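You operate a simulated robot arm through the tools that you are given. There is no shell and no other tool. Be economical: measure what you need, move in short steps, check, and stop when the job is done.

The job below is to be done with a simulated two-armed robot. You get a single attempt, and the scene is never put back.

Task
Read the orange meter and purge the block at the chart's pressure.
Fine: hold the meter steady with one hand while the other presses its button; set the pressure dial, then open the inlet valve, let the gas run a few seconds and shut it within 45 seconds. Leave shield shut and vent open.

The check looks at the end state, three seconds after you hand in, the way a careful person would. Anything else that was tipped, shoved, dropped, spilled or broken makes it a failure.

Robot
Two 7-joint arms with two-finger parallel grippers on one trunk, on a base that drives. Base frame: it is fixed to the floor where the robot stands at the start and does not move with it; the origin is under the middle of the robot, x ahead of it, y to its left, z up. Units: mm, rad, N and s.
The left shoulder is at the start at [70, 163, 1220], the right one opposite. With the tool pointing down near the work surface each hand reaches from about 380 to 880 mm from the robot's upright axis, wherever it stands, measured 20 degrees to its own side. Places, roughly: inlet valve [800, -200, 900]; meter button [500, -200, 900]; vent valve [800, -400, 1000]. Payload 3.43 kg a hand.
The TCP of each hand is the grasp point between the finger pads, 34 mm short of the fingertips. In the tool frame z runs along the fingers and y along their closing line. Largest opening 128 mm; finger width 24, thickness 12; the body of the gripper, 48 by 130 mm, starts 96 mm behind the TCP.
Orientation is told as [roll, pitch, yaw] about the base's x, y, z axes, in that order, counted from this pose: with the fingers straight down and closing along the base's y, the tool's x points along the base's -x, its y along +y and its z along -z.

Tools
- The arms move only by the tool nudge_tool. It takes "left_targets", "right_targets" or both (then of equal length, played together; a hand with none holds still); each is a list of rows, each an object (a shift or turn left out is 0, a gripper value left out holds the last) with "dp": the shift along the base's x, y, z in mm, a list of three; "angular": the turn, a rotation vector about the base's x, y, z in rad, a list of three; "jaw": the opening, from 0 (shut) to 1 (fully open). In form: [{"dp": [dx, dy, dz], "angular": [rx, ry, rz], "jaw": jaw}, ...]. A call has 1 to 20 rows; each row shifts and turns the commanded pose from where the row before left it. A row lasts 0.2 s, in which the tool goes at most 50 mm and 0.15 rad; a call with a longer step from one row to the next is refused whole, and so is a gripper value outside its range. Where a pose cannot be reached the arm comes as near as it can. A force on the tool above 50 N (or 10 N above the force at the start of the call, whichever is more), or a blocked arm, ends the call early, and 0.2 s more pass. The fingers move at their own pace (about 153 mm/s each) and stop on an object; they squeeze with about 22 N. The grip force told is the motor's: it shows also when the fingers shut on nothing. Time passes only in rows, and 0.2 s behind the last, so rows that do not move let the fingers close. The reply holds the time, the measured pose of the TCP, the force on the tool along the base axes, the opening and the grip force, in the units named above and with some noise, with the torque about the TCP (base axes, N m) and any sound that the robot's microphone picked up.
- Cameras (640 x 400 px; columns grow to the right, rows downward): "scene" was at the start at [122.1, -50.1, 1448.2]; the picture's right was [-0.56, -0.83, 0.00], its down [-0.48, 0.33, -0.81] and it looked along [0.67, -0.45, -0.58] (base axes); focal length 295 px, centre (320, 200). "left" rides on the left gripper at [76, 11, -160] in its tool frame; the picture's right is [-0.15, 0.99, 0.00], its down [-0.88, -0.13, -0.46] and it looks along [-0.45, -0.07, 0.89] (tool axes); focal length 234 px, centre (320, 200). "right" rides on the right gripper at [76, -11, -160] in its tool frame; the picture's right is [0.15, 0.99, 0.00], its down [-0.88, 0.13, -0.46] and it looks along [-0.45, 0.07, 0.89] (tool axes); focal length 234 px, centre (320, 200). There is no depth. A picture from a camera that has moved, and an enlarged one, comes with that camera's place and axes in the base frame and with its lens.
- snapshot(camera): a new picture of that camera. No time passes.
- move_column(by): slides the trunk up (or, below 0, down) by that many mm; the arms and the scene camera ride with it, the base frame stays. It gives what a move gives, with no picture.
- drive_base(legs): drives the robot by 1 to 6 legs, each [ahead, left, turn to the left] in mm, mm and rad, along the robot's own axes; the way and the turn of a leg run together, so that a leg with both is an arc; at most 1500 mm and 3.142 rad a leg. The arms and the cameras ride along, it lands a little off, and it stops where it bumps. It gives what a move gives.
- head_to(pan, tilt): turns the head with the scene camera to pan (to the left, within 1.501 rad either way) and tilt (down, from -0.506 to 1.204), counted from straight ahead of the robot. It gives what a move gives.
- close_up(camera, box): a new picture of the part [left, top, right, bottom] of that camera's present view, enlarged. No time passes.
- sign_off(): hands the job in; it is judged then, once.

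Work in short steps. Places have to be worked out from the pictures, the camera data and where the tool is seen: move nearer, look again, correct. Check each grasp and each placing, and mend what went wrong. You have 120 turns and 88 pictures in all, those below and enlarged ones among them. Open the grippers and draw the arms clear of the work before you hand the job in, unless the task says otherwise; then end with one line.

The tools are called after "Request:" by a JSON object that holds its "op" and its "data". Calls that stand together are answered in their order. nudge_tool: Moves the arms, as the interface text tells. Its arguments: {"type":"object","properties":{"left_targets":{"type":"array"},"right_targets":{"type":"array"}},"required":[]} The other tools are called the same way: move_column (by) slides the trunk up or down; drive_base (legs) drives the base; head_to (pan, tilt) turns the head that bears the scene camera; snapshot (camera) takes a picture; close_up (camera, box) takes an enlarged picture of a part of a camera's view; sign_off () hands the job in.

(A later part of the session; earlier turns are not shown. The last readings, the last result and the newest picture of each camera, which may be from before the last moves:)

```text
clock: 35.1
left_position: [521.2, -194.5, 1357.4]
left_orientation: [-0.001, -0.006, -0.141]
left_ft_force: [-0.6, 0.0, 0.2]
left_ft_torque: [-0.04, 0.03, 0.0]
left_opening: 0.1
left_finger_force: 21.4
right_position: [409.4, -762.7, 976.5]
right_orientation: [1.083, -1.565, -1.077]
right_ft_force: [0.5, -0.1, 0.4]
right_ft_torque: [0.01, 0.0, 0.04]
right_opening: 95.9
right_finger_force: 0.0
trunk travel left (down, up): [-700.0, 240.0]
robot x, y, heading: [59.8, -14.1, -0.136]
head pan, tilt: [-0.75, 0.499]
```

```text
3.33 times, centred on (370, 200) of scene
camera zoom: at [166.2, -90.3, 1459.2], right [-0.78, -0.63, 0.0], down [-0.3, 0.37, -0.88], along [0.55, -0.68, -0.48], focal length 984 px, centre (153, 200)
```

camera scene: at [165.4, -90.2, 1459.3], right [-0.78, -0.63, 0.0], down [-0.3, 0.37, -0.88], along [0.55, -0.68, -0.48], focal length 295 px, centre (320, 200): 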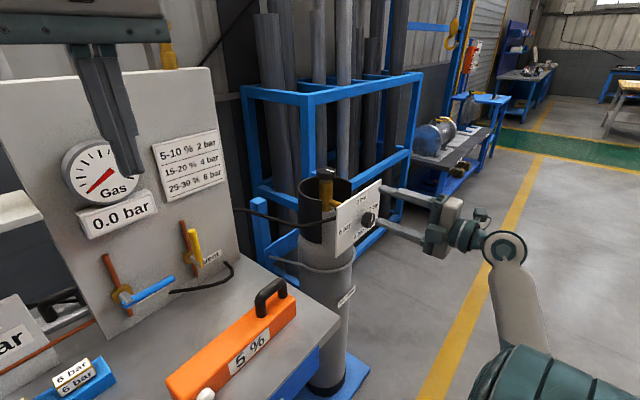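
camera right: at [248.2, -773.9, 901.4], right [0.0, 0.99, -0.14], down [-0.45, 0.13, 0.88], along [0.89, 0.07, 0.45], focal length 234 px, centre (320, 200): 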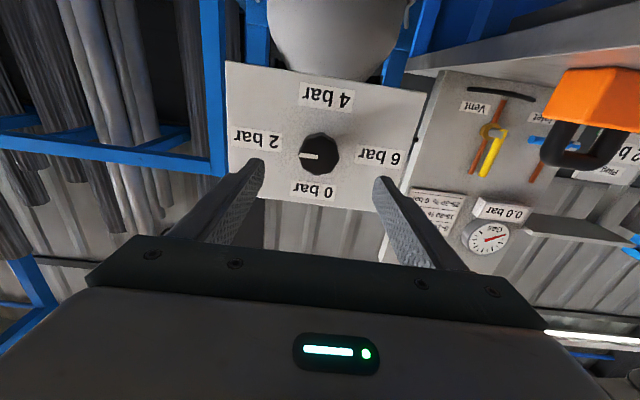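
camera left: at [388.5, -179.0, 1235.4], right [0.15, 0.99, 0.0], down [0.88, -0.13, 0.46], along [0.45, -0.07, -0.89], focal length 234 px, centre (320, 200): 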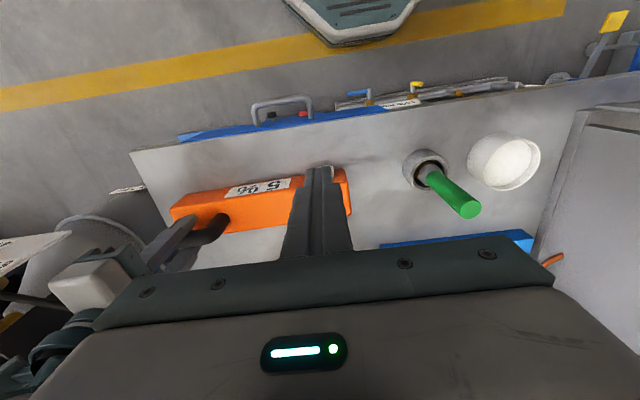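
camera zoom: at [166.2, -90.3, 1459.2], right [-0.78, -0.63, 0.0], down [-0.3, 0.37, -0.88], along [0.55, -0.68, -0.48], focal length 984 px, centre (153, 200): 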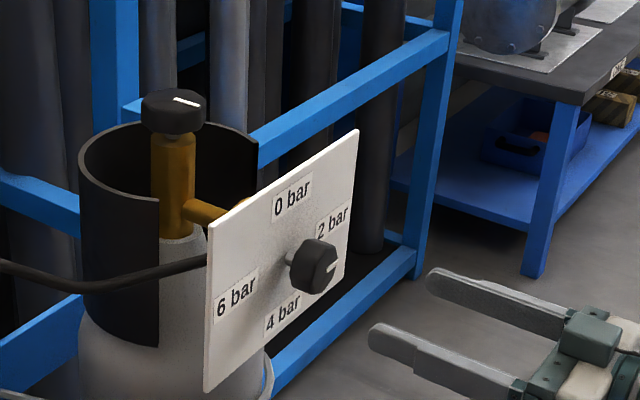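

The dial is on 2 bar. Now I'll examine the block, plug and shield, and the inlet valve, before operating it.

Request:
{"op": "head_to", "data": {"pan": 0.1, "tilt": 0.6}}

Request:
{"op": "snapshot", "data": {"camera": "scene"}}

```text
clock: 36.3
left_position: [520.3, -193.0, 1358.9]
left_orientation: [0.0, -0.007, -0.14]
left_ft_force: [-0.2, 0.0, 0.7]
left_ft_torque: [0.02, 0.01, 0.02]
left_opening: 0.0
left_finger_force: 22.0
right_position: [408.2, -763.4, 977.4]
right_orientation: [1.217, -1.566, -1.214]
right_ft_force: [0.1, 0.3, -0.1]
right_ft_torque: [-0.02, 0.02, 0.0]
right_opening: 96.1
right_finger_force: 0.1
trunk travel left (down, up): [-700.0, 240.0]
robot x, y, heading: [59.6, -10.2, -0.136]
head pan, tilt: [0.099, 0.6]
```

```text
50 pictures are left
camera scene: at [196.3, -23.1, 1450.2], right [-0.04, -1.0, 0.0], down [-0.56, 0.02, -0.83], along [0.82, -0.03, -0.56], focal length 295 px, centre (320, 200)
```

scene: 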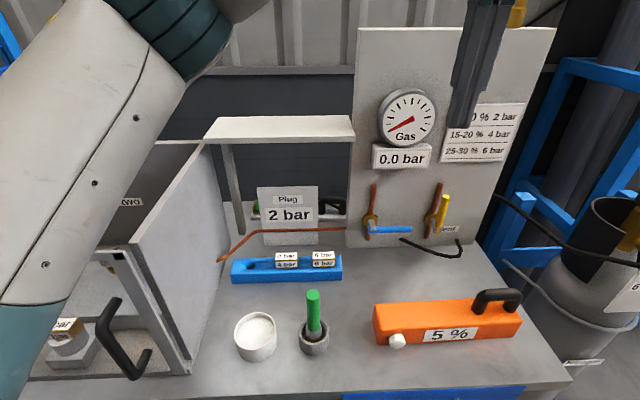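

There is an enclosure at the left with a framed shield, a black handle and something labelled "bar" inside. I'll zoom in on it.

Request:
{"op": "close_up", "data": {"camera": "scene", "box": [0, 180, 220, 400]}}

Request:
{"op": "close_up", "data": {"camera": "scene", "box": [200, 160, 480, 290]}}

```text
1.82 times, centred on (110, 290) of scene
camera zoom: at [196.3, -23.1, 1450.2], right [-0.04, -1.0, 0.0], down [-0.56, 0.02, -0.83], along [0.82, -0.03, -0.56], focal length 537 px, centre (702, 36)
```

zoom: 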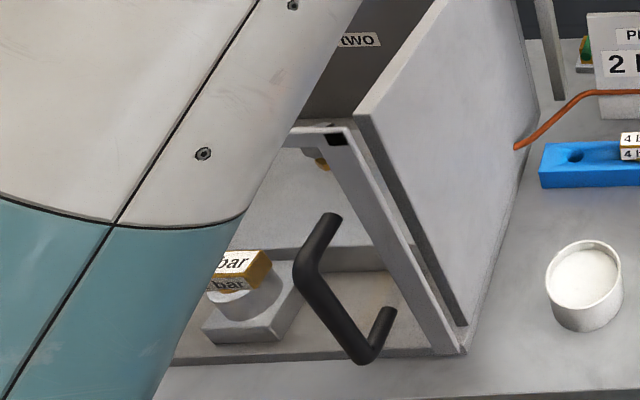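

```text
2.29 times, centred on (340, 225) of scene
camera zoom: at [196.3, -23.1, 1450.2], right [-0.04, -1.0, 0.0], down [-0.56, 0.02, -0.83], along [0.82, -0.03, -0.56], focal length 675 px, centre (274, 143)
```

zoom: 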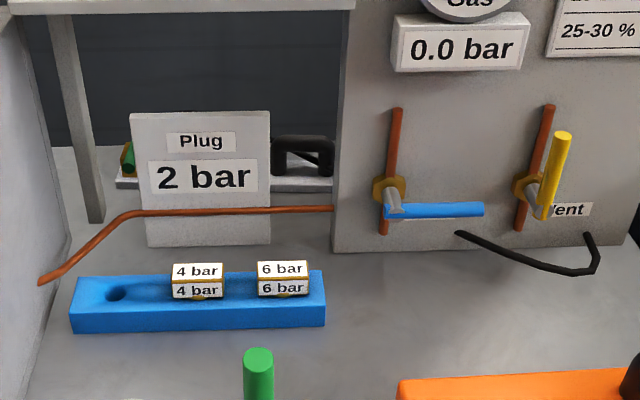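

The enclosure holds the block with a plug in it, and the left upper arm hides part of the view. I'll raise the left hand further to see the plug and shield clearly.

Request:
{"op": "nudge_tool", "data": {"left_targets": [{"dp": [0, 0, 45]}, {"dp": [0, 0, 45]}, {"dp": [0, 0, 45]}, {"dp": [0, 0, 45]}, {}]}}

Request:
{"op": "head_to", "data": {"pan": 0.7, "tilt": 0.7}}

Request:
{"op": "snapshot", "data": {"camera": "scene"}}

```text
clock: 37.5
left_position: [518.7, -192.4, 1496.5]
left_orientation: [-0.003, -0.009, -0.139]
left_ft_force: [-0.3, 0.7, 0.2]
left_ft_torque: [0.01, -0.02, -0.02]
left_opening: 0.1
left_finger_force: 21.8
left hand out of reach, approached as far as the arm can: row 4
right_position: [409.2, -762.6, 975.2]
right_orientation: [1.202, -1.565, -1.2]
right_ft_force: [0.1, 0.4, -0.1]
right_ft_torque: [0.01, 0.0, -0.01]
right_opening: 95.9
right_finger_force: 0.1
trunk travel left (down, up): [-700.0, 240.0]
robot x, y, heading: [60.2, -11.9, -0.14]
head pan, tilt: [0.099, 0.6]
```

```text
clock: 38.5
left_position: [519.2, -193.8, 1496.1]
left_orientation: [0.0, -0.009, -0.14]
left_ft_force: [-0.3, -0.4, 0.5]
left_ft_torque: [0.01, 0.0, 0.0]
left_opening: 0.0
left_finger_force: 22.5
right_position: [407.2, -762.1, 975.5]
right_orientation: [1.175, -1.565, -1.174]
right_ft_force: [-0.8, 0.3, 0.4]
right_ft_torque: [-0.01, 0.01, -0.02]
right_opening: 96.3
right_finger_force: 0.2
trunk travel left (down, up): [-700.0, 240.0]
robot x, y, heading: [57.1, -15.9, -0.141]
head pan, tilt: [0.7, 0.7]
```

```text
47 pictures are left
camera scene: at [180.1, 25.7, 1441.6], right [0.53, -0.85, 0.0], down [-0.55, -0.34, -0.76], along [0.65, 0.41, -0.64], focal length 295 px, centre (320, 200)
```

scene: 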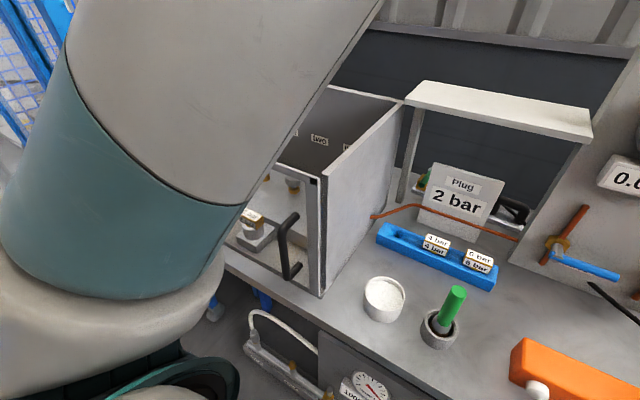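

The upper arm still hides the enclosure. I'll drive straight back 300 mm into free floor and turn back to square for a clean look.

Request:
{"op": "drive_base", "data": {"legs": [[-300, 0, 0], [0, 0, 0.139]]}}

Request:
{"op": "head_to", "data": {"pan": 0.35, "tilt": 0.6}}

Request:
{"op": "snapshot", "data": {"camera": "scene"}}

```text
clock: 41.1
left_position: [241.7, -87.6, 1495.0]
left_orientation: [-0.002, -0.008, -0.001]
left_ft_force: [0.2, 0.5, -0.4]
left_ft_torque: [0.0, -0.03, -0.01]
left_opening: 0.1
left_finger_force: 21.2
right_position: [209.9, -666.1, 975.8]
right_orientation: [1.228, -1.566, -1.087]
right_ft_force: [-0.7, 0.5, 0.3]
right_ft_torque: [0.0, -0.02, 0.02]
right_opening: 96.0
right_finger_force: 0.1
trunk travel left (down, up): [-700.0, 240.0]
robot x, y, heading: [-239.2, 31.3, -0.001]
head pan, tilt: [0.7, 0.7]
```

```text
clock: 42.0
left_position: [241.0, -87.5, 1495.1]
left_orientation: [-0.002, -0.008, -0.002]
left_ft_force: [-0.2, -0.1, 0.3]
left_ft_torque: [0.0, 0.01, 0.01]
left_opening: 0.0
left_finger_force: 21.8
right_position: [210.7, -665.9, 975.5]
right_orientation: [1.187, -1.566, -1.046]
right_ft_force: [1.0, -0.3, 0.5]
right_ft_torque: [-0.03, 0.02, 0.0]
right_opening: 96.0
right_finger_force: 0.1
trunk travel left (down, up): [-700.0, 240.0]
robot x, y, heading: [-239.8, 31.4, 0.001]
head pan, tilt: [0.351, 0.6]
```

```text
46 pictures are left
camera scene: at [-106.0, 59.0, 1450.2], right [0.34, -0.94, 0.0], down [-0.53, -0.19, -0.82], along [0.77, 0.28, -0.57], focal length 295 px, centre (320, 200)
```

scene: 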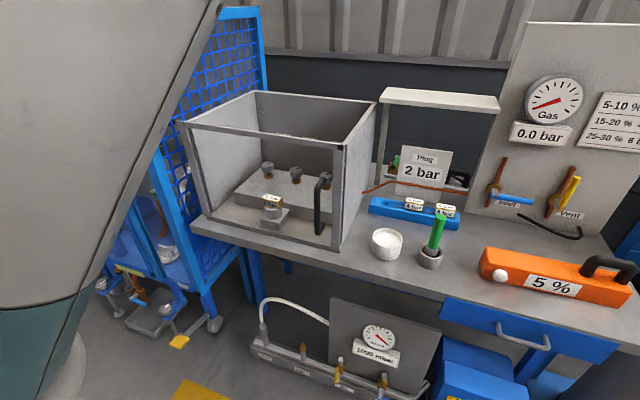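

Request:
{"op": "close_up", "data": {"camera": "scene", "box": [170, 80, 390, 260]}}

Request:
{"op": "close_up", "data": {"camera": "scene", "box": [230, 150, 340, 240]}}

```text
2.22 times, centred on (280, 170) of scene
camera zoom: at [-106.0, 59.0, 1450.2], right [0.34, -0.94, 0.0], down [-0.53, -0.19, -0.82], along [0.77, 0.28, -0.57], focal length 656 px, centre (409, 267)
```

zoom: 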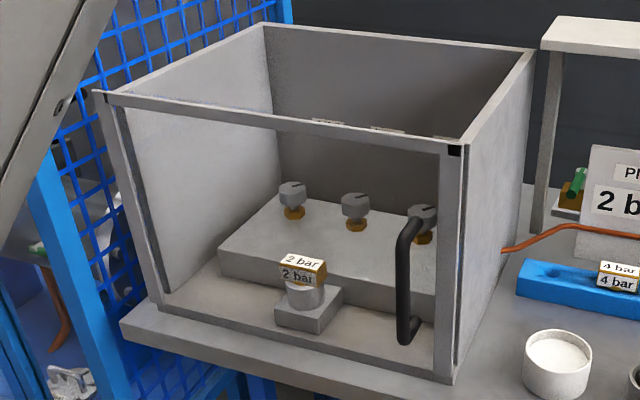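

```text
4.44 times, centred on (285, 195) of scene
camera zoom: at [-106.0, 59.0, 1450.2], right [0.34, -0.94, 0.0], down [-0.53, -0.19, -0.82], along [0.77, 0.28, -0.57], focal length 1312 px, centre (476, 222)
```

zoom: 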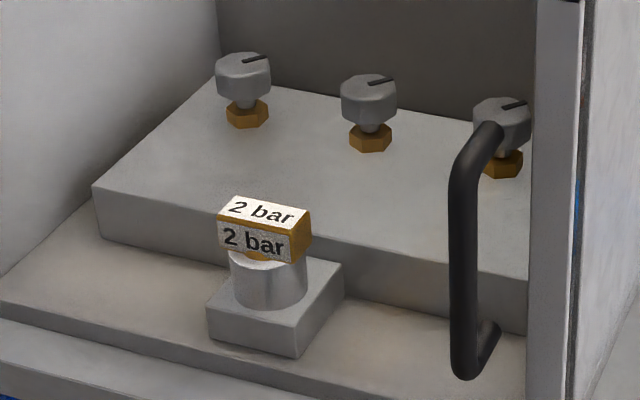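

The plug in the block is the 2 bar one, seated, and the shield is in its frame, shut. So only the inlet remains. I'll zoom on the valves from here to triangulate with the earlier view.

Request:
{"op": "close_up", "data": {"camera": "scene", "box": [450, 120, 620, 250]}}

```text
3.08 times, centred on (535, 185) of scene
camera zoom: at [-106.0, 59.0, 1450.2], right [0.34, -0.94, 0.0], down [-0.53, -0.19, -0.82], along [0.77, 0.28, -0.57], focal length 908 px, centre (-342, 246)
```

zoom: 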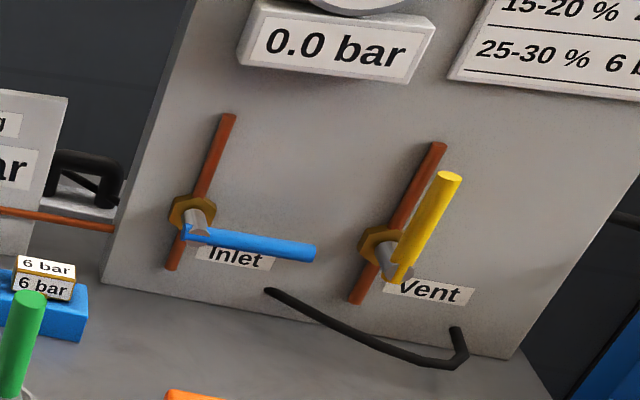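

Triangulated from three views: the blue lever lies at x≈816, from y≈−195 to tip y≈−298, z≈927, lying across the pipe (closed). The vent lever lies along its pipe (open). My plan is to bracket the lever with partly open fingers on a diagonal, so one fixed hand pose can push it both up and down. First I'll roll the right hand about x in free space.

Request:
{"op": "nudge_tool", "data": {"right_targets": [{"angular": [-0.147, 0, 0]}, {"angular": [-0.147, 0, 0]}, {"angular": [-0.147, 0, 0]}, {"angular": [-0.147, 0, 0]}, {"dp": [0, 10, 10], "angular": [-0.147, 0, 0]}, {"dp": [0, 20, 10], "angular": [-0.147, 0, 0]}, {"dp": [0, 20, 10], "angular": [-0.147, 0, 0]}, {"dp": [0, 20, 10], "angular": [-0.147, 0, 0]}, {"dp": [0, 20, 10], "angular": [-0.147, 0, 0]}, {"dp": [0, 20, 10], "angular": [-0.147, 0, 0]}, {"dp": [0, 20, 10], "angular": [-0.147, 0, 0]}, {"dp": [0, 20, 10], "angular": [-0.147, 0, 0]}, {"dp": [0, 20, 10], "angular": [-0.147, 0, 0]}, {"dp": [0, 20, 10], "angular": [-0.147, 0, 0]}, {"dp": [0, 20, 10], "angular": [-0.147, 0, 0]}, {"dp": [0, 20, 10], "angular": [-0.147, 0, 0]}, {}]}}

Request:
{"op": "snapshot", "data": {"camera": "right"}}

```text
clock: 45.6
left_position: [241.6, -87.4, 1496.2]
left_orientation: [-0.001, -0.009, -0.004]
left_ft_force: [0.6, 0.5, -0.3]
left_ft_torque: [0.0, -0.01, -0.01]
left_opening: 0.2
left_finger_force: 21.8
right_position: [231.1, -470.2, 1079.9]
right_orientation: [-1.436, 0.777, 1.567]
right_ft_force: [0.2, -0.5, 0.1]
right_ft_torque: [-0.02, 0.0, 0.01]
right_opening: 95.9
right_finger_force: 0.1
right hand out of reach, approached as far as the arm can: row 15, 16
trunk travel left (down, up): [-700.0, 240.0]
robot x, y, heading: [-238.4, 29.4, 0.001]
head pan, tilt: [0.351, 0.6]
```

```text
42 pictures are left
camera right: at [75.0, -500.2, 1157.3], right [-0.14, -0.79, -0.6], down [-0.47, 0.58, -0.67], along [0.87, 0.19, -0.45], focal length 234 px, centre (320, 200)
```

right: 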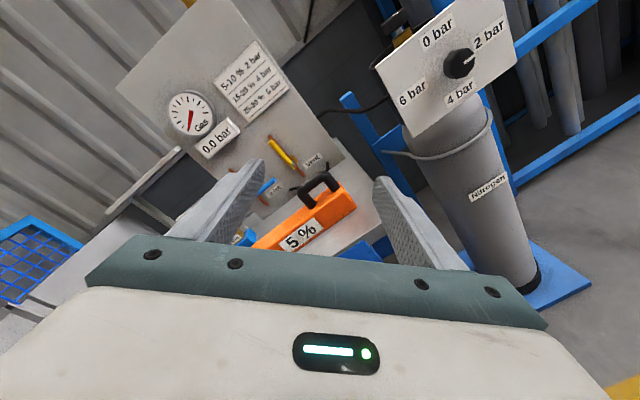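

The roll works; the reach limit came from the hand being close to the body. I'll drive forward again, a bit to the right to keep the left elbow away from the enclosure, ending at about x 0, y −70.

Request:
{"op": "drive_base", "data": {"legs": [[0, -100, 0], [240, 0, 0]]}}

Request:
{"op": "head_to", "data": {"pan": -0.2, "tilt": 0.6}}

Request:
{"op": "snapshot", "data": {"camera": "scene"}}

```text
clock: 48.1
left_position: [485.3, -185.8, 1494.9]
left_orientation: [-0.001, -0.009, 0.0]
left_ft_force: [-1.0, -0.6, 1.2]
left_ft_torque: [0.0, 0.02, -0.02]
left_opening: 0.1
left_finger_force: 21.7
right_position: [477.8, -569.2, 1079.6]
right_orientation: [-1.436, 0.775, 1.572]
right_ft_force: [-0.6, -0.1, -0.2]
right_ft_torque: [0.01, -0.05, -0.04]
right_opening: 96.0
right_finger_force: 0.1
trunk travel left (down, up): [-700.0, 240.0]
robot x, y, heading: [9.0, -70.2, 0.001]
head pan, tilt: [0.351, 0.6]
```

```text
clock: 49.1
left_position: [485.1, -185.7, 1496.7]
left_orientation: [-0.002, -0.008, 0.0]
left_ft_force: [-0.3, 0.4, 0.9]
left_ft_torque: [0.03, -0.05, 0.0]
left_opening: 0.0
left_finger_force: 22.3
right_position: [477.3, -568.1, 1079.7]
right_orientation: [-1.436, 0.775, 1.573]
right_ft_force: [0.0, -0.6, -0.8]
right_ft_torque: [-0.02, -0.02, -0.04]
right_opening: 96.3
right_finger_force: 0.0
trunk travel left (down, up): [-700.0, 240.0]
robot x, y, heading: [4.2, -70.6, 0.003]
head pan, tilt: [-0.201, 0.6]
```

```text
41 pictures are left
camera scene: at [141.1, -88.3, 1450.3], right [-0.2, -0.98, 0.0], down [-0.55, 0.11, -0.83], along [0.81, -0.16, -0.56], focal length 295 px, centre (320, 200)
```

scene: 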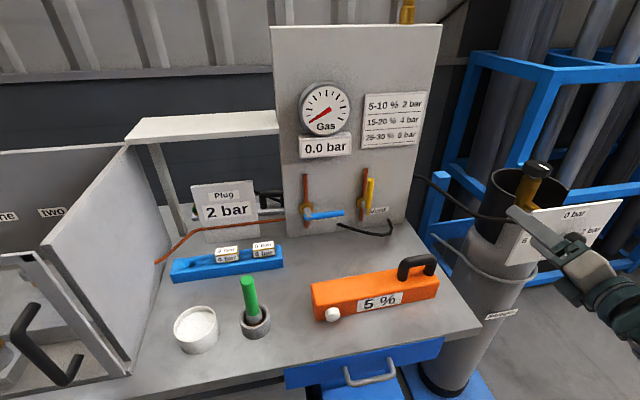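

Clear view, and the meter, rack and pots are all in place. I'll bring the right hand across above the meter, correcting yaw and pitching down about 20°.

Request:
{"op": "nudge_tool", "data": {"right_targets": [{"dp": [0, 37, 0], "angular": [0, 0, 0.1]}, {"dp": [0, 37, 0], "angular": [0, 0.125, 0]}, {"dp": [0, 37, 0], "angular": [0, 0.125, 0]}, {"dp": [0, 37, 0], "jaw": 0.5}, {"dp": [10, 37, 0]}, {"dp": [30, 37, 0]}, {"dp": [30, 37, 0]}, {"dp": [30, 35, 0]}, {"dp": [40, 0, 0]}, {"dp": [40, 0, 0]}, {"dp": [30, 0, 0]}, {}]}}

Request:
{"op": "snapshot", "data": {"camera": "right"}}

Request:
{"op": "snapshot", "data": {"camera": "scene"}}

```text
clock: 51.5
left_position: [484.1, -185.3, 1496.8]
left_orientation: [-0.003, -0.009, 0.0]
left_ft_force: [-0.7, 0.5, 0.5]
left_ft_torque: [-0.02, -0.02, 0.0]
left_opening: 0.0
left_finger_force: 22.6
right_position: [750.4, -337.5, 1047.4]
right_orientation: [-1.1, 0.719, 1.903]
right_ft_force: [-0.1, -0.1, 0.6]
right_ft_torque: [-0.01, -0.03, 0.0]
right_opening: 64.1
right_finger_force: 0.1
right hand out of reach, approached as far as the arm can: row 1, 2, 3, 4, 5
trunk travel left (down, up): [-700.0, 240.0]
robot x, y, heading: [8.0, -72.5, 0.001]
head pan, tilt: [-0.201, 0.6]
stopped in row 12 (right hand): the force on the tool passed its limit (the readings are from after the stop); the commanded pose is now the measured one
```

```text
40 pictures are left
camera right: at [621.5, -386.2, 1160.2], right [-0.2, -0.8, -0.57], down [-0.68, 0.53, -0.51], along [0.71, 0.28, -0.65], focal length 234 px, centre (320, 200)
```

right: 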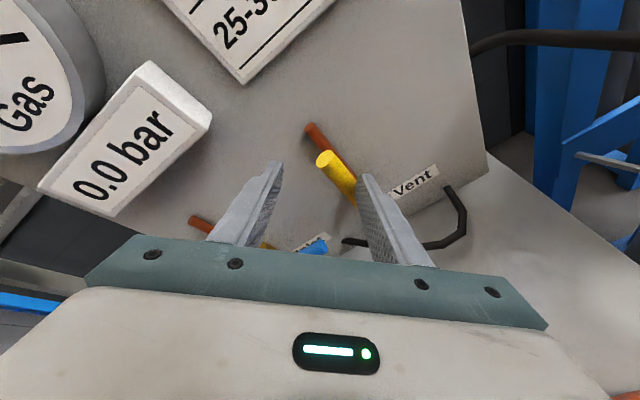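

```text
39 pictures are left
camera scene: at [138.8, -88.0, 1450.5], right [-0.2, -0.98, 0.0], down [-0.55, 0.11, -0.83], along [0.81, -0.16, -0.56], focal length 295 px, centre (320, 200)
```

scene: 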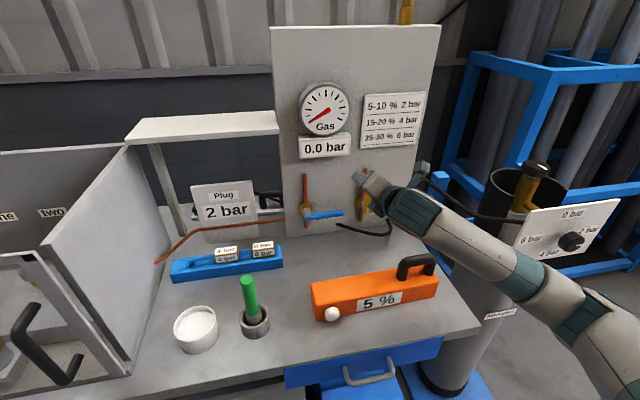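

The hand stopped on a force limit near the yellow vent lever, since its commanded pose had differed from the measured one. I'll zoom to see whether the vent lever was touched or moved.

Request:
{"op": "close_up", "data": {"camera": "scene", "box": [280, 150, 440, 250]}}

Request:
{"op": "close_up", "data": {"camera": "right", "box": [160, 100, 460, 280]}}

```text
4.00 times, centred on (360, 200) of scene
camera zoom: at [138.8, -88.0, 1450.5], right [-0.2, -0.98, 0.0], down [-0.55, 0.11, -0.83], along [0.81, -0.16, -0.56], focal length 1181 px, centre (160, 200)
```

zoom: 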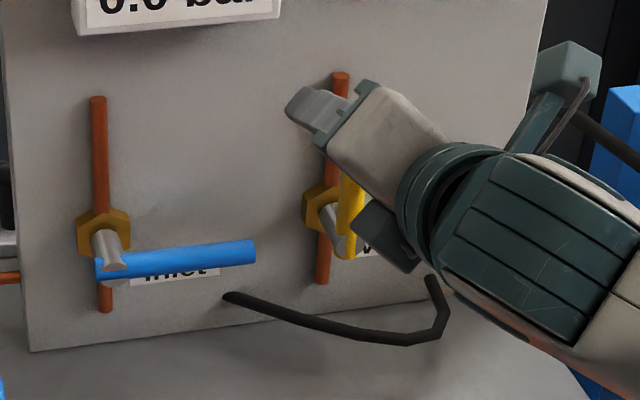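

```text
2.13 times, centred on (310, 190) of right
camera zoom: at [621.5, -386.2, 1160.2], right [-0.2, -0.8, -0.57], down [-0.68, 0.53, -0.51], along [0.71, 0.28, -0.65], focal length 500 px, centre (341, 221)
```

zoom: 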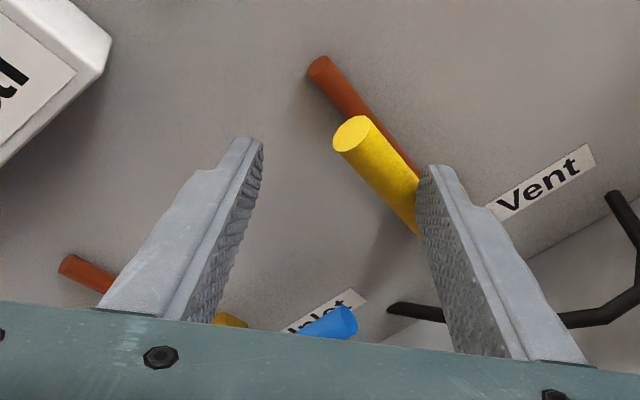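

The vent lever still looks parallel to its pipe, but the lower finger is right next to it. I'll withdraw along the tool axis and look.

Request:
{"op": "nudge_tool", "data": {"right_targets": [{"dp": [-15, 0, 6]}, {"dp": [-25, 0, 10]}, {"dp": [-30, 0, 10]}, {}]}}

Request:
{"op": "close_up", "data": {"camera": "right", "box": [160, 80, 480, 280]}}

Request:
{"op": "close_up", "data": {"camera": "scene", "box": [280, 150, 440, 250]}}

```text
clock: 52.5
left_position: [487.2, -186.4, 1495.0]
left_orientation: [0.0, -0.007, -0.001]
left_ft_force: [0.4, 0.3, -0.2]
left_ft_torque: [0.0, -0.02, 0.01]
left_opening: 0.2
left_finger_force: 21.8
right_position: [684.5, -338.0, 1072.0]
right_orientation: [-1.096, 0.722, 1.907]
right_ft_force: [-0.2, 0.2, -0.2]
right_ft_torque: [0.0, 0.03, 0.0]
right_opening: 63.8
right_finger_force: 0.1
trunk travel left (down, up): [-700.0, 240.0]
robot x, y, heading: [8.5, -69.4, 0.0]
head pan, tilt: [-0.201, 0.6]
```

```text
2.00 times, centred on (320, 180) of right
camera zoom: at [553.9, -386.0, 1184.7], right [-0.2, -0.8, -0.56], down [-0.68, 0.53, -0.51], along [0.71, 0.28, -0.65], focal length 468 px, centre (320, 240)
```

zoom: 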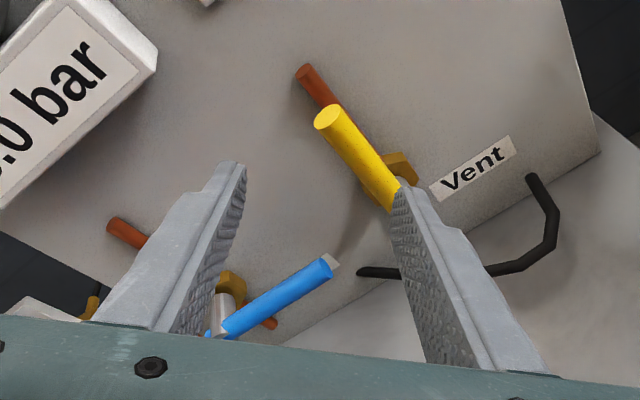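

```text
4.00 times, centred on (360, 200) of scene
camera zoom: at [141.9, -88.3, 1450.2], right [-0.2, -0.98, 0.0], down [-0.55, 0.11, -0.82], along [0.81, -0.16, -0.57], focal length 1181 px, centre (160, 200)
```

zoom: 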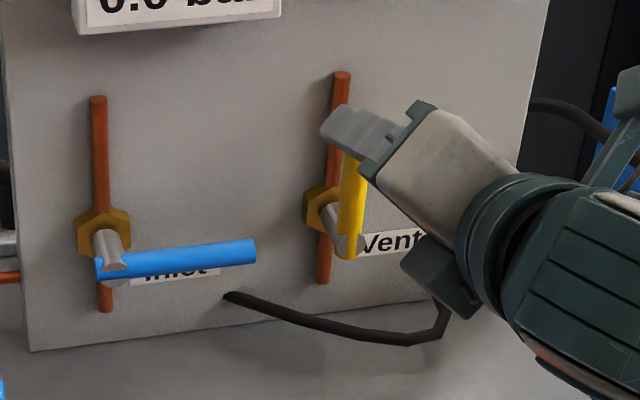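

Using the wide-baseline views, the inlet lever is at x≈783, pivot y≈−183, z≈950, tip y≈−283. The vent is unmoved, its lever still along its pipe. I'll move to a pre-approach in front of the inlet lever, at [700,−258,974].

Request:
{"op": "nudge_tool", "data": {"right_targets": [{"dp": [0, 27, -15]}, {"dp": [0, 27, -20]}, {"dp": [0, 26, -20]}, {"dp": [5, 0, -22]}, {"dp": [10, 0, -21]}, {}]}}

Request:
{"op": "snapshot", "data": {"camera": "right"}}

Request:
{"op": "close_up", "data": {"camera": "scene", "box": [270, 130, 470, 270]}}

```text
clock: 53.9
left_position: [487.9, -185.7, 1494.1]
left_orientation: [-0.001, -0.007, 0.0]
left_ft_force: [0.6, -0.1, -0.8]
left_ft_torque: [0.0, 0.02, 0.0]
left_opening: 0.0
left_finger_force: 22.6
right_position: [696.2, -258.6, 973.4]
right_orientation: [-1.098, 0.721, 1.906]
right_ft_force: [0.4, -0.5, -0.6]
right_ft_torque: [0.03, -0.01, -0.01]
right_opening: 63.9
right_finger_force: 0.0
trunk travel left (down, up): [-700.0, 240.0]
robot x, y, heading: [8.2, -70.1, 0.005]
head pan, tilt: [-0.201, 0.6]
```

```text
34 pictures are left
camera right: at [568.7, -306.4, 1086.3], right [-0.2, -0.8, -0.57], down [-0.68, 0.53, -0.51], along [0.71, 0.28, -0.65], focal length 234 px, centre (320, 200)
```

right: 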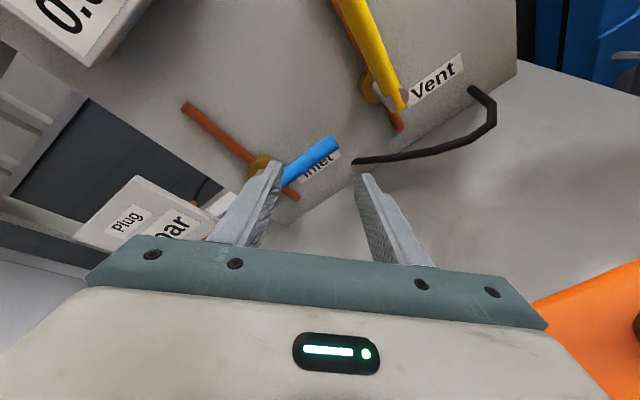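

```text
2.86 times, centred on (370, 200) of scene
camera zoom: at [141.6, -88.2, 1450.2], right [-0.2, -0.98, 0.0], down [-0.55, 0.11, -0.83], along [0.81, -0.16, -0.56], focal length 844 px, centre (177, 200)
```

zoom: 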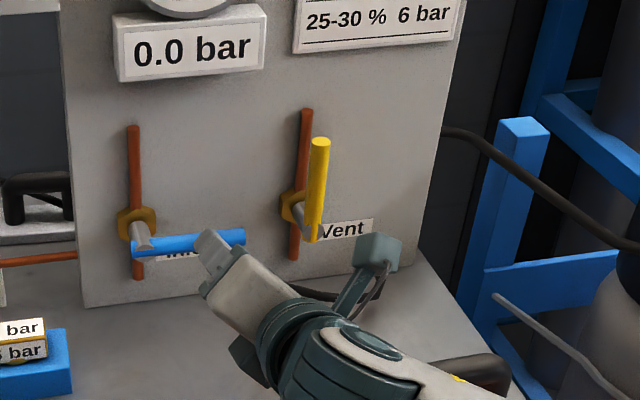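

The bracket geometry looks right: one finger above-left of the lever, the other below-right. I'll narrow the jaw slightly and slide in to x≈764, keeping short of the pipe behind.

Request:
{"op": "nudge_tool", "data": {"right_targets": [{"dp": [0, 13, 0], "jaw": 0.44}, {"dp": [17, 0, -5]}, {"dp": [17, 0, -5]}, {"dp": [15, 0, -5]}, {"dp": [10, 0, -3]}, {"dp": [9, 0, -2]}, {}]}}

Request:
{"op": "snapshot", "data": {"camera": "right"}}

Request:
{"op": "close_up", "data": {"camera": "scene", "box": [270, 130, 470, 270]}}

```text
clock: 55.5
left_position: [486.7, -185.9, 1495.5]
left_orientation: [-0.002, -0.007, 0.0]
left_ft_force: [0.0, 1.0, 0.1]
left_ft_torque: [-0.01, -0.01, 0.02]
left_opening: 0.0
left_finger_force: 22.4
right_position: [765.3, -245.7, 954.2]
right_orientation: [-1.094, 0.72, 1.906]
right_ft_force: [-0.4, -0.6, 1.0]
right_ft_torque: [-0.04, -0.01, -0.04]
right_opening: 56.2
right_finger_force: 0.0
trunk travel left (down, up): [-700.0, 240.0]
robot x, y, heading: [7.6, -71.3, 0.004]
head pan, tilt: [-0.201, 0.6]
```

```text
32 pictures are left
camera right: at [637.2, -293.5, 1066.2], right [-0.2, -0.8, -0.56], down [-0.68, 0.53, -0.51], along [0.71, 0.28, -0.65], focal length 234 px, centre (320, 200)
```

right: 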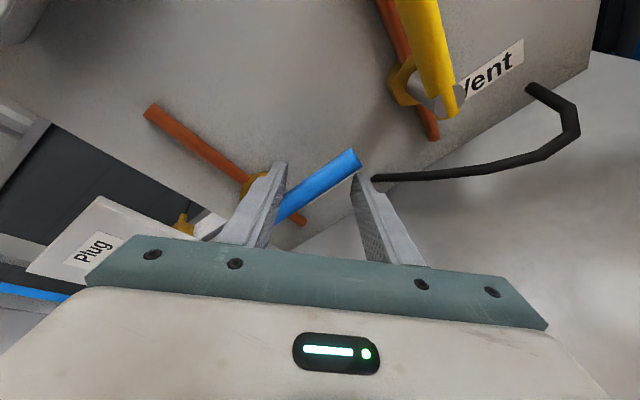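

```text
2.86 times, centred on (370, 200) of scene
camera zoom: at [141.3, -88.5, 1450.2], right [-0.2, -0.98, 0.0], down [-0.55, 0.11, -0.83], along [0.81, -0.16, -0.56], focal length 844 px, centre (177, 200)
```

zoom: 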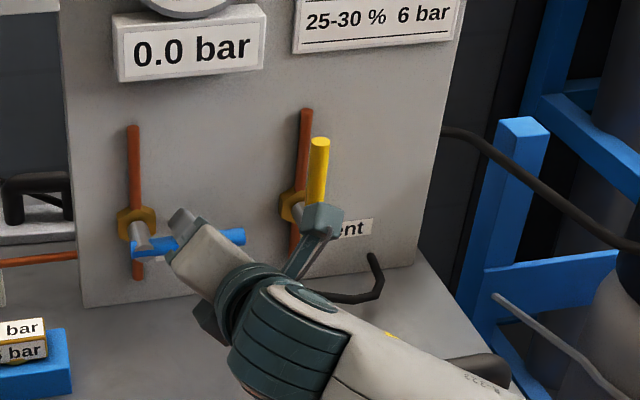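

The lever sits between the fingers. I'll start the opening arc gently and check for contact before committing.

Request:
{"op": "nudge_tool", "data": {"right_targets": [{"dp": [0, 0, 3]}, {"dp": [0, 2, 8]}, {"dp": [0, 1, 6]}, {}]}}

Request:
{"op": "snapshot", "data": {"camera": "right"}}

```text
clock: 56.5
left_position: [487.0, -186.5, 1494.8]
left_orientation: [-0.001, -0.008, -0.001]
left_ft_force: [-0.1, 0.6, -0.1]
left_ft_torque: [-0.03, 0.03, -0.01]
left_opening: 0.0
left_finger_force: 21.2
right_position: [765.8, -243.3, 971.9]
right_orientation: [-1.097, 0.722, 1.906]
right_ft_force: [-1.1, -2.0, -1.4]
right_ft_torque: [0.02, 0.04, -0.08]
right_opening: 57.7
right_finger_force: 1.0
trunk travel left (down, up): [-700.0, 240.0]
robot x, y, heading: [4.4, -72.8, -0.002]
head pan, tilt: [-0.201, 0.6]
```

```text
30 pictures are left
camera right: at [637.0, -290.8, 1084.2], right [-0.2, -0.8, -0.57], down [-0.68, 0.53, -0.51], along [0.71, 0.28, -0.65], focal length 234 px, centre (320, 200)
```

right: 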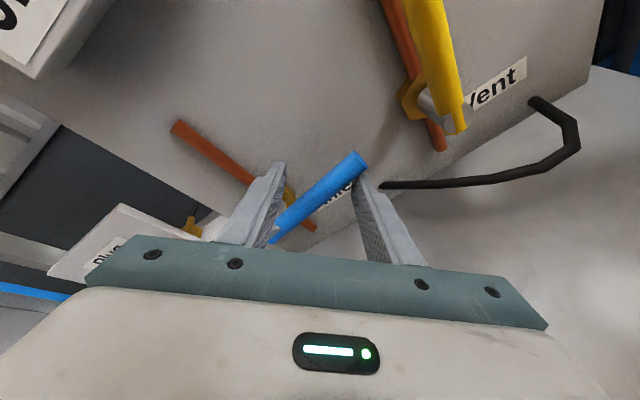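

Contact made at about 2 N and the lever has begun to lift. I'll continue through the whole arc to vertical.

Request:
{"op": "nudge_tool", "data": {"right_targets": [{"dp": [0, 2, 9]}, {"dp": [0, 2, 9]}, {"dp": [0, 6.7, 8.8]}, {"dp": [0, 6.7, 8.8]}, {"dp": [0, 6.7, 8.8]}, {"dp": [0, 6.4, 3.6]}, {"dp": [0, 6.4, 3.6]}, {"dp": [0, 6.4, 3.6]}, {"dp": [0, 6.6, 2.8]}, {"dp": [0, 6.6, 2.8]}, {"dp": [0, 6.6, 2.8]}, {}]}}

Request:
{"op": "snapshot", "data": {"camera": "right"}}

Request:
{"op": "close_up", "data": {"camera": "scene", "box": [270, 70, 470, 270]}}

```text
clock: 59.1
left_position: [487.4, -186.7, 1495.0]
left_orientation: [-0.001, -0.008, -0.001]
left_ft_force: [-0.1, -1.0, 0.0]
left_ft_torque: [0.03, 0.01, -0.02]
left_opening: 0.0
left_finger_force: 22.2
right_position: [765.9, -179.5, 1034.1]
right_orientation: [-1.097, 0.72, 1.906]
right_ft_force: [0.5, -0.7, -0.6]
right_ft_torque: [-0.02, 0.03, -0.03]
right_opening: 56.4
right_finger_force: 0.1
trunk travel left (down, up): [-700.0, 240.0]
robot x, y, heading: [6.0, -69.1, -0.0]
head pan, tilt: [-0.201, 0.6]
```

```text
29 pictures are left
camera right: at [637.1, -228.0, 1147.0], right [-0.2, -0.8, -0.57], down [-0.68, 0.53, -0.51], along [0.71, 0.28, -0.65], focal length 234 px, centre (320, 200)
```

right: 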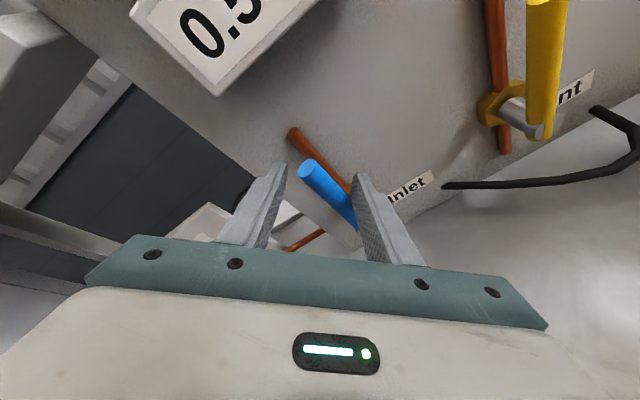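

```text
2.00 times, centred on (370, 170) of scene
camera zoom: at [141.8, -88.7, 1450.2], right [-0.2, -0.98, 0.0], down [-0.55, 0.11, -0.82], along [0.81, -0.16, -0.57], focal length 590 px, centre (220, 260)
```

zoom: 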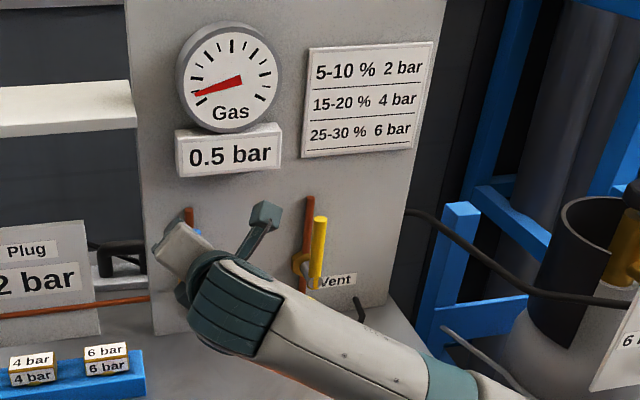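

The lever is nearly in line with the pipe and the gauge is rising, at 0.5 bar. I'll nudge it a few mm to fully open and let the gas run briefly.

Request:
{"op": "nudge_tool", "data": {"right_targets": [{"dp": [0, 4, 1]}, {"dp": [0, 3, 0]}, {}, {}, {}, {}, {}, {}, {}, {}]}}

Request:
{"op": "close_up", "data": {"camera": "scene", "box": [270, 70, 470, 270]}}

Request:
{"op": "close_up", "data": {"camera": "right", "box": [220, 100, 420, 260]}}

```text
clock: 61.3
left_position: [485.9, -191.0, 1496.2]
left_orientation: [0.001, -0.008, -0.001]
left_ft_force: [1.0, 0.4, -0.7]
left_ft_torque: [-0.04, 0.0, 0.01]
left_opening: 0.0
left_finger_force: 22.5
right_position: [765.7, -177.6, 1036.0]
right_orientation: [-1.102, 0.719, 1.899]
right_ft_force: [6.7, -29.4, 11.2]
right_ft_torque: [-1.24, -0.4, -0.37]
right_opening: 63.0
right_finger_force: 5.4
trunk travel left (down, up): [-700.0, 240.0]
robot x, y, heading: [7.2, -68.3, 0.002]
head pan, tilt: [-0.201, 0.6]
```

```text
2.00 times, centred on (370, 170) of scene
camera zoom: at [141.4, -93.3, 1450.2], right [-0.2, -0.98, 0.0], down [-0.55, 0.11, -0.82], along [0.81, -0.16, -0.57], focal length 590 px, centre (220, 260)
```

zoom: 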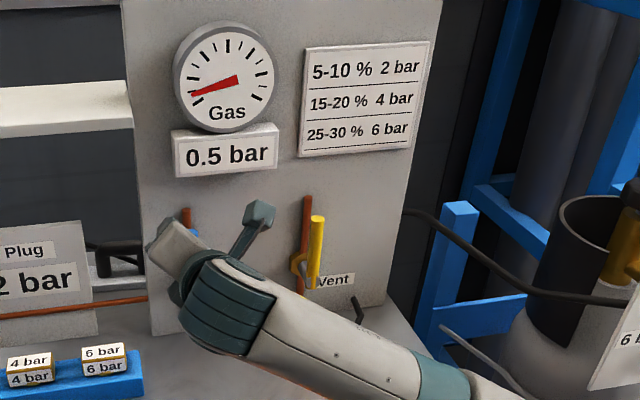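

```text
2.50 times, centred on (320, 180) of right
camera zoom: at [637.1, -225.0, 1148.3], right [-0.2, -0.8, -0.57], down [-0.67, 0.53, -0.51], along [0.71, 0.28, -0.64], focal length 585 px, centre (320, 250)
```

zoom: 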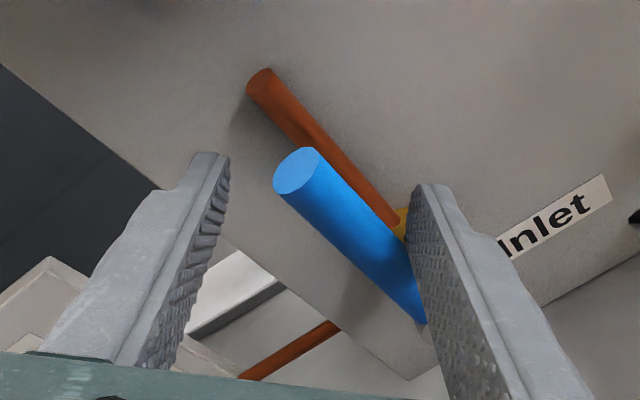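

The lever is against its open stop and gas is flowing at a steady 0.5 bar with the vent open. I'll unload the finger, let it run about 2 s more, and set the upper finger up for closing.

Request:
{"op": "nudge_tool", "data": {"right_targets": [{"dp": [0, -4.5, -8]}, {"dp": [0, -4.5, -8]}, {"dp": [0, -4, -8]}, {}, {}, {}, {}, {}]}}

Request:
{"op": "snapshot", "data": {"camera": "right"}}

Request:
{"op": "close_up", "data": {"camera": "scene", "box": [270, 70, 470, 270]}}

```text
clock: 63.1
left_position: [486.9, -186.2, 1494.4]
left_orientation: [-0.001, -0.007, 0.001]
left_ft_force: [0.9, 0.1, 0.4]
left_ft_torque: [-0.01, 0.01, 0.04]
left_opening: 0.0
left_finger_force: 21.7
right_position: [766.8, -185.3, 1010.9]
right_orientation: [-1.096, 0.72, 1.906]
right_ft_force: [0.4, 1.1, -1.1]
right_ft_torque: [0.01, 0.04, 0.02]
right_opening: 56.2
right_finger_force: 0.3
trunk travel left (down, up): [-700.0, 240.0]
robot x, y, heading: [4.3, -69.3, 0.004]
head pan, tilt: [-0.201, 0.6]
```

```text
25 pictures are left
camera right: at [637.7, -233.1, 1124.1], right [-0.2, -0.8, -0.56], down [-0.68, 0.53, -0.51], along [0.71, 0.28, -0.65], focal length 234 px, centre (320, 200)
```

right: 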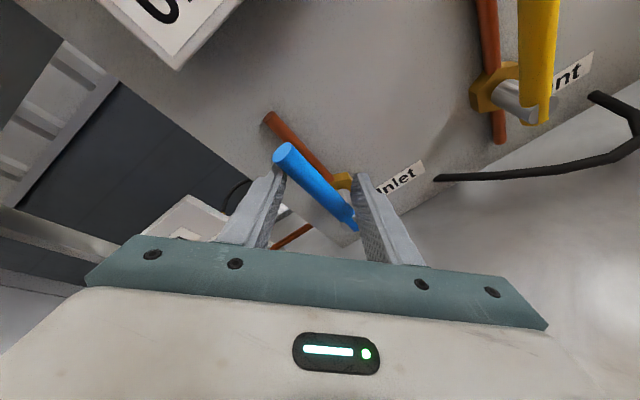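

```text
2.00 times, centred on (370, 170) of scene
camera zoom: at [141.8, -88.4, 1450.2], right [-0.2, -0.98, 0.0], down [-0.55, 0.11, -0.82], along [0.81, -0.16, -0.57], focal length 590 px, centre (220, 260)
```

zoom: 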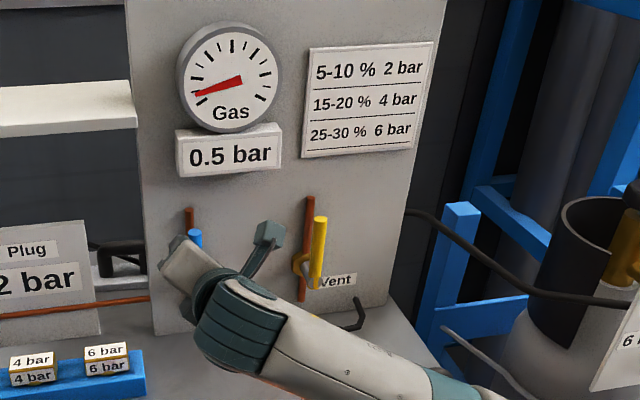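

Gas has run for about 5 s. Now I'll close: the upper finger sweeps the lever right and down along the computed arc.

Request:
{"op": "nudge_tool", "data": {"right_targets": [{"dp": [0, -8.5, -1]}, {"dp": [0, -8.5, -1]}, {"dp": [0, -8.5, -1.2]}, {"dp": [0, -8.5, -1.2]}, {"dp": [0, -6.4, -5]}, {"dp": [0, -6.4, -5.2]}, {"dp": [0, -6.4, -5.2]}, {"dp": [0, -6.4, -5.2]}, {"dp": [0, -3.7, -6]}, {"dp": [0, -3.7, -6]}, {"dp": [0, -3.7, -6]}, {"dp": [0, -2.8, -6.4]}, {"dp": [0, -2.8, -6.4]}, {"dp": [0, -2.8, -6.4]}, {}]}}

Request:
{"op": "snapshot", "data": {"camera": "right"}}

Request:
{"op": "close_up", "data": {"camera": "scene", "box": [270, 70, 470, 270]}}

```text
clock: 66.3
left_position: [485.8, -186.0, 1495.3]
left_orientation: [-0.002, -0.007, 0.0]
left_ft_force: [-0.1, 0.5, 0.7]
left_ft_torque: [0.02, 0.02, -0.03]
left_opening: 0.0
left_finger_force: 22.1
right_position: [766.5, -266.0, 951.4]
right_orientation: [-1.103, 0.721, 1.901]
right_ft_force: [3.3, -1.1, 8.5]
right_ft_torque: [0.34, -0.14, 0.04]
right_opening: 60.3
right_finger_force: 3.1
trunk travel left (down, up): [-700.0, 240.0]
robot x, y, heading: [5.7, -68.0, 0.007]
head pan, tilt: [-0.201, 0.6]
```

```text
23 pictures are left
camera right: at [636.6, -312.7, 1063.6], right [-0.2, -0.8, -0.57], down [-0.67, 0.53, -0.51], along [0.71, 0.28, -0.64], focal length 234 px, centre (320, 200)
```

right: 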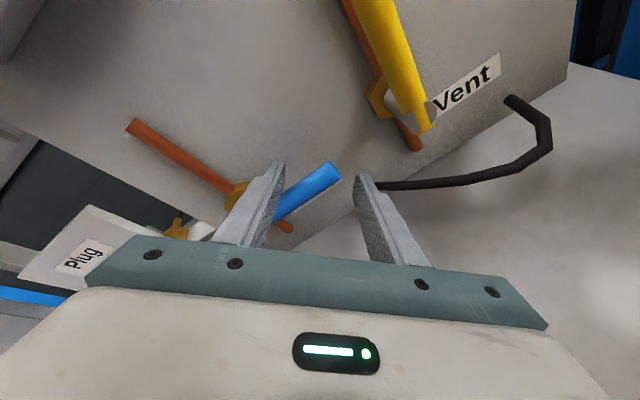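

```text
2.00 times, centred on (370, 170) of scene
camera zoom: at [140.8, -88.2, 1450.5], right [-0.2, -0.98, 0.0], down [-0.55, 0.11, -0.83], along [0.81, -0.16, -0.56], focal length 590 px, centre (220, 260)
```

zoom: 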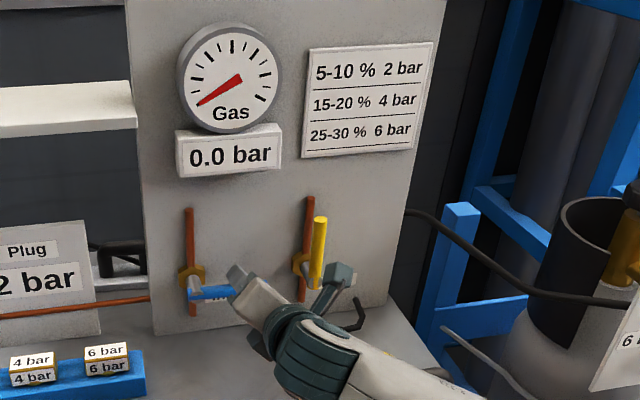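

The gauge is back to 0.0 and the lever is near horizontal. One small extra push to seat it on the closed stop, then I back straight out along the tool axis.

Request:
{"op": "nudge_tool", "data": {"right_targets": [{"dp": [0, 0, -3]}, {"dp": [0, 0, -3]}, {}]}}

```text
clock: 67.1
left_position: [482.6, -186.0, 1495.1]
left_orientation: [-0.001, -0.01, -0.001]
left_ft_force: [-0.1, 0.3, -0.3]
left_ft_torque: [0.02, 0.0, 0.0]
left_opening: 0.2
left_finger_force: 21.7
right_position: [764.6, -267.1, 949.1]
right_orientation: [-1.109, 0.724, 1.895]
right_ft_force: [6.3, -6.9, 31.0]
right_ft_torque: [1.12, -0.56, -0.08]
right_opening: 66.0
right_finger_force: 8.7
trunk travel left (down, up): [-700.0, 240.0]
robot x, y, heading: [5.9, -67.7, 0.003]
head pan, tilt: [-0.201, 0.6]
```

31 N with no further motion means the lever is on its stop. I'll relieve and withdraw.

Request:
{"op": "nudge_tool", "data": {"right_targets": [{"dp": [0, 0, 7]}, {"dp": [-15, 0, 4]}, {"dp": [-20, 0, 6]}, {"dp": [-25, 0, 8]}, {"dp": [-25, 0, 10]}, {"dp": [-10, 0, 35]}, {"dp": [0, 0, 40]}, {"dp": [0, 0, 40]}, {}]}}

Request:
{"op": "close_up", "data": {"camera": "scene", "box": [270, 70, 470, 270]}}

```text
clock: 69.1
left_position: [487.5, -187.2, 1495.2]
left_orientation: [-0.003, -0.006, 0.001]
left_ft_force: [-0.4, -0.6, -0.4]
left_ft_torque: [-0.02, -0.01, 0.0]
left_opening: 0.2
left_finger_force: 21.3
right_position: [671.0, -264.9, 1094.8]
right_orientation: [-1.096, 0.72, 1.907]
right_ft_force: [0.7, 0.2, 0.8]
right_ft_torque: [0.0, 0.0, -0.01]
right_opening: 56.0
right_finger_force: 0.1
trunk travel left (down, up): [-700.0, 240.0]
robot x, y, heading: [4.9, -74.8, -0.002]
head pan, tilt: [-0.201, 0.6]
```

```text
2.00 times, centred on (370, 170) of scene
camera zoom: at [141.6, -88.8, 1450.2], right [-0.2, -0.98, 0.0], down [-0.55, 0.11, -0.82], along [0.81, -0.16, -0.57], focal length 590 px, centre (220, 260)
```

zoom: 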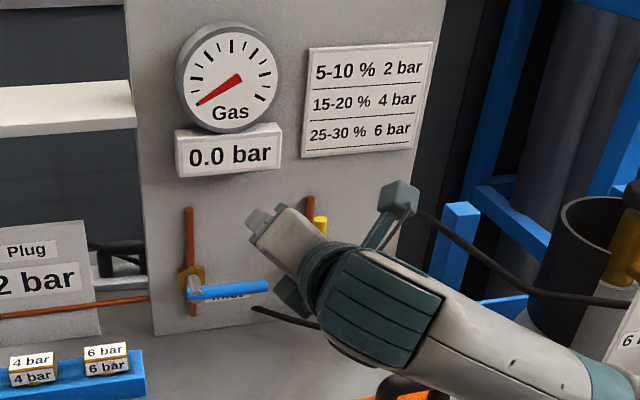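

The inlet is shut at 0.0 bar. I'll raise the right hand, open both grippers, and back the robot away from the bench.

Request:
{"op": "nudge_tool", "data": {"right_targets": [{"dp": [-20, 0, 40], "jaw": 1.0}, {"dp": [-30, 0, 30]}, {"dp": [-40, 0, 0]}, {"dp": [-40, 0, 0]}, {}], "left_targets": [{"jaw": 1.0}, {}, {}, {}, {}]}}

Request:
{"op": "drive_base", "data": {"legs": [[-350, 0, 0]]}}

Request:
{"op": "snapshot", "data": {"camera": "scene"}}

```text
clock: 70.3
left_position: [486.8, -185.6, 1495.7]
left_orientation: [-0.001, -0.007, 0.0]
left_ft_force: [-0.8, 1.1, 0.4]
left_ft_torque: [0.02, 0.01, 0.02]
left_opening: 128.0
left_finger_force: 0.2
right_position: [604.4, -260.0, 1168.5]
right_orientation: [-1.099, 0.722, 1.905]
right_ft_force: [1.0, -0.2, -0.2]
right_ft_torque: [-0.02, -0.04, 0.01]
right_opening: 128.4
right_finger_force: 0.0
right hand out of reach, approached as far as the arm can: row 3, 4
trunk travel left (down, up): [-700.0, 240.0]
robot x, y, heading: [6.7, -69.2, 0.001]
head pan, tilt: [-0.201, 0.6]
```

```text
clock: 72.6
left_position: [138.9, -184.5, 1494.4]
left_orientation: [-0.002, -0.008, 0.004]
left_ft_force: [0.2, -0.7, 0.1]
left_ft_torque: [-0.02, 0.01, 0.0]
left_opening: 128.2
left_finger_force: 0.0
right_position: [257.2, -258.7, 1166.8]
right_orientation: [-1.094, 0.72, 1.91]
right_ft_force: [0.0, -0.2, 0.3]
right_ft_torque: [0.03, 0.02, 0.0]
right_opening: 127.9
right_finger_force: 0.0
trunk travel left (down, up): [-700.0, 240.0]
robot x, y, heading: [-346.0, -69.2, 0.01]
head pan, tilt: [-0.201, 0.6]
```

```text
20 pictures are left
camera scene: at [-206.9, -89.4, 1450.1], right [-0.19, -0.98, 0.0], down [-0.56, 0.11, -0.82], along [0.81, -0.16, -0.57], focal length 295 px, centre (320, 200)
```

scene: 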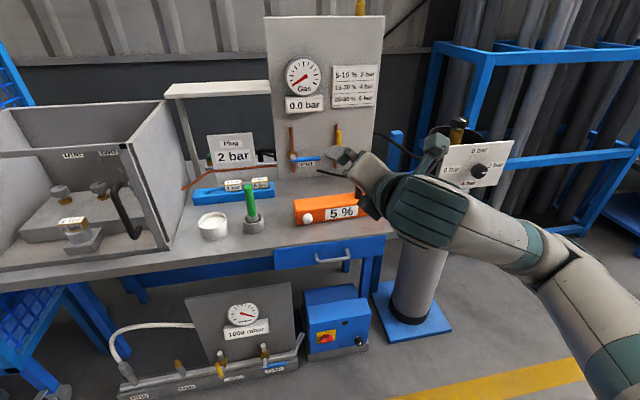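

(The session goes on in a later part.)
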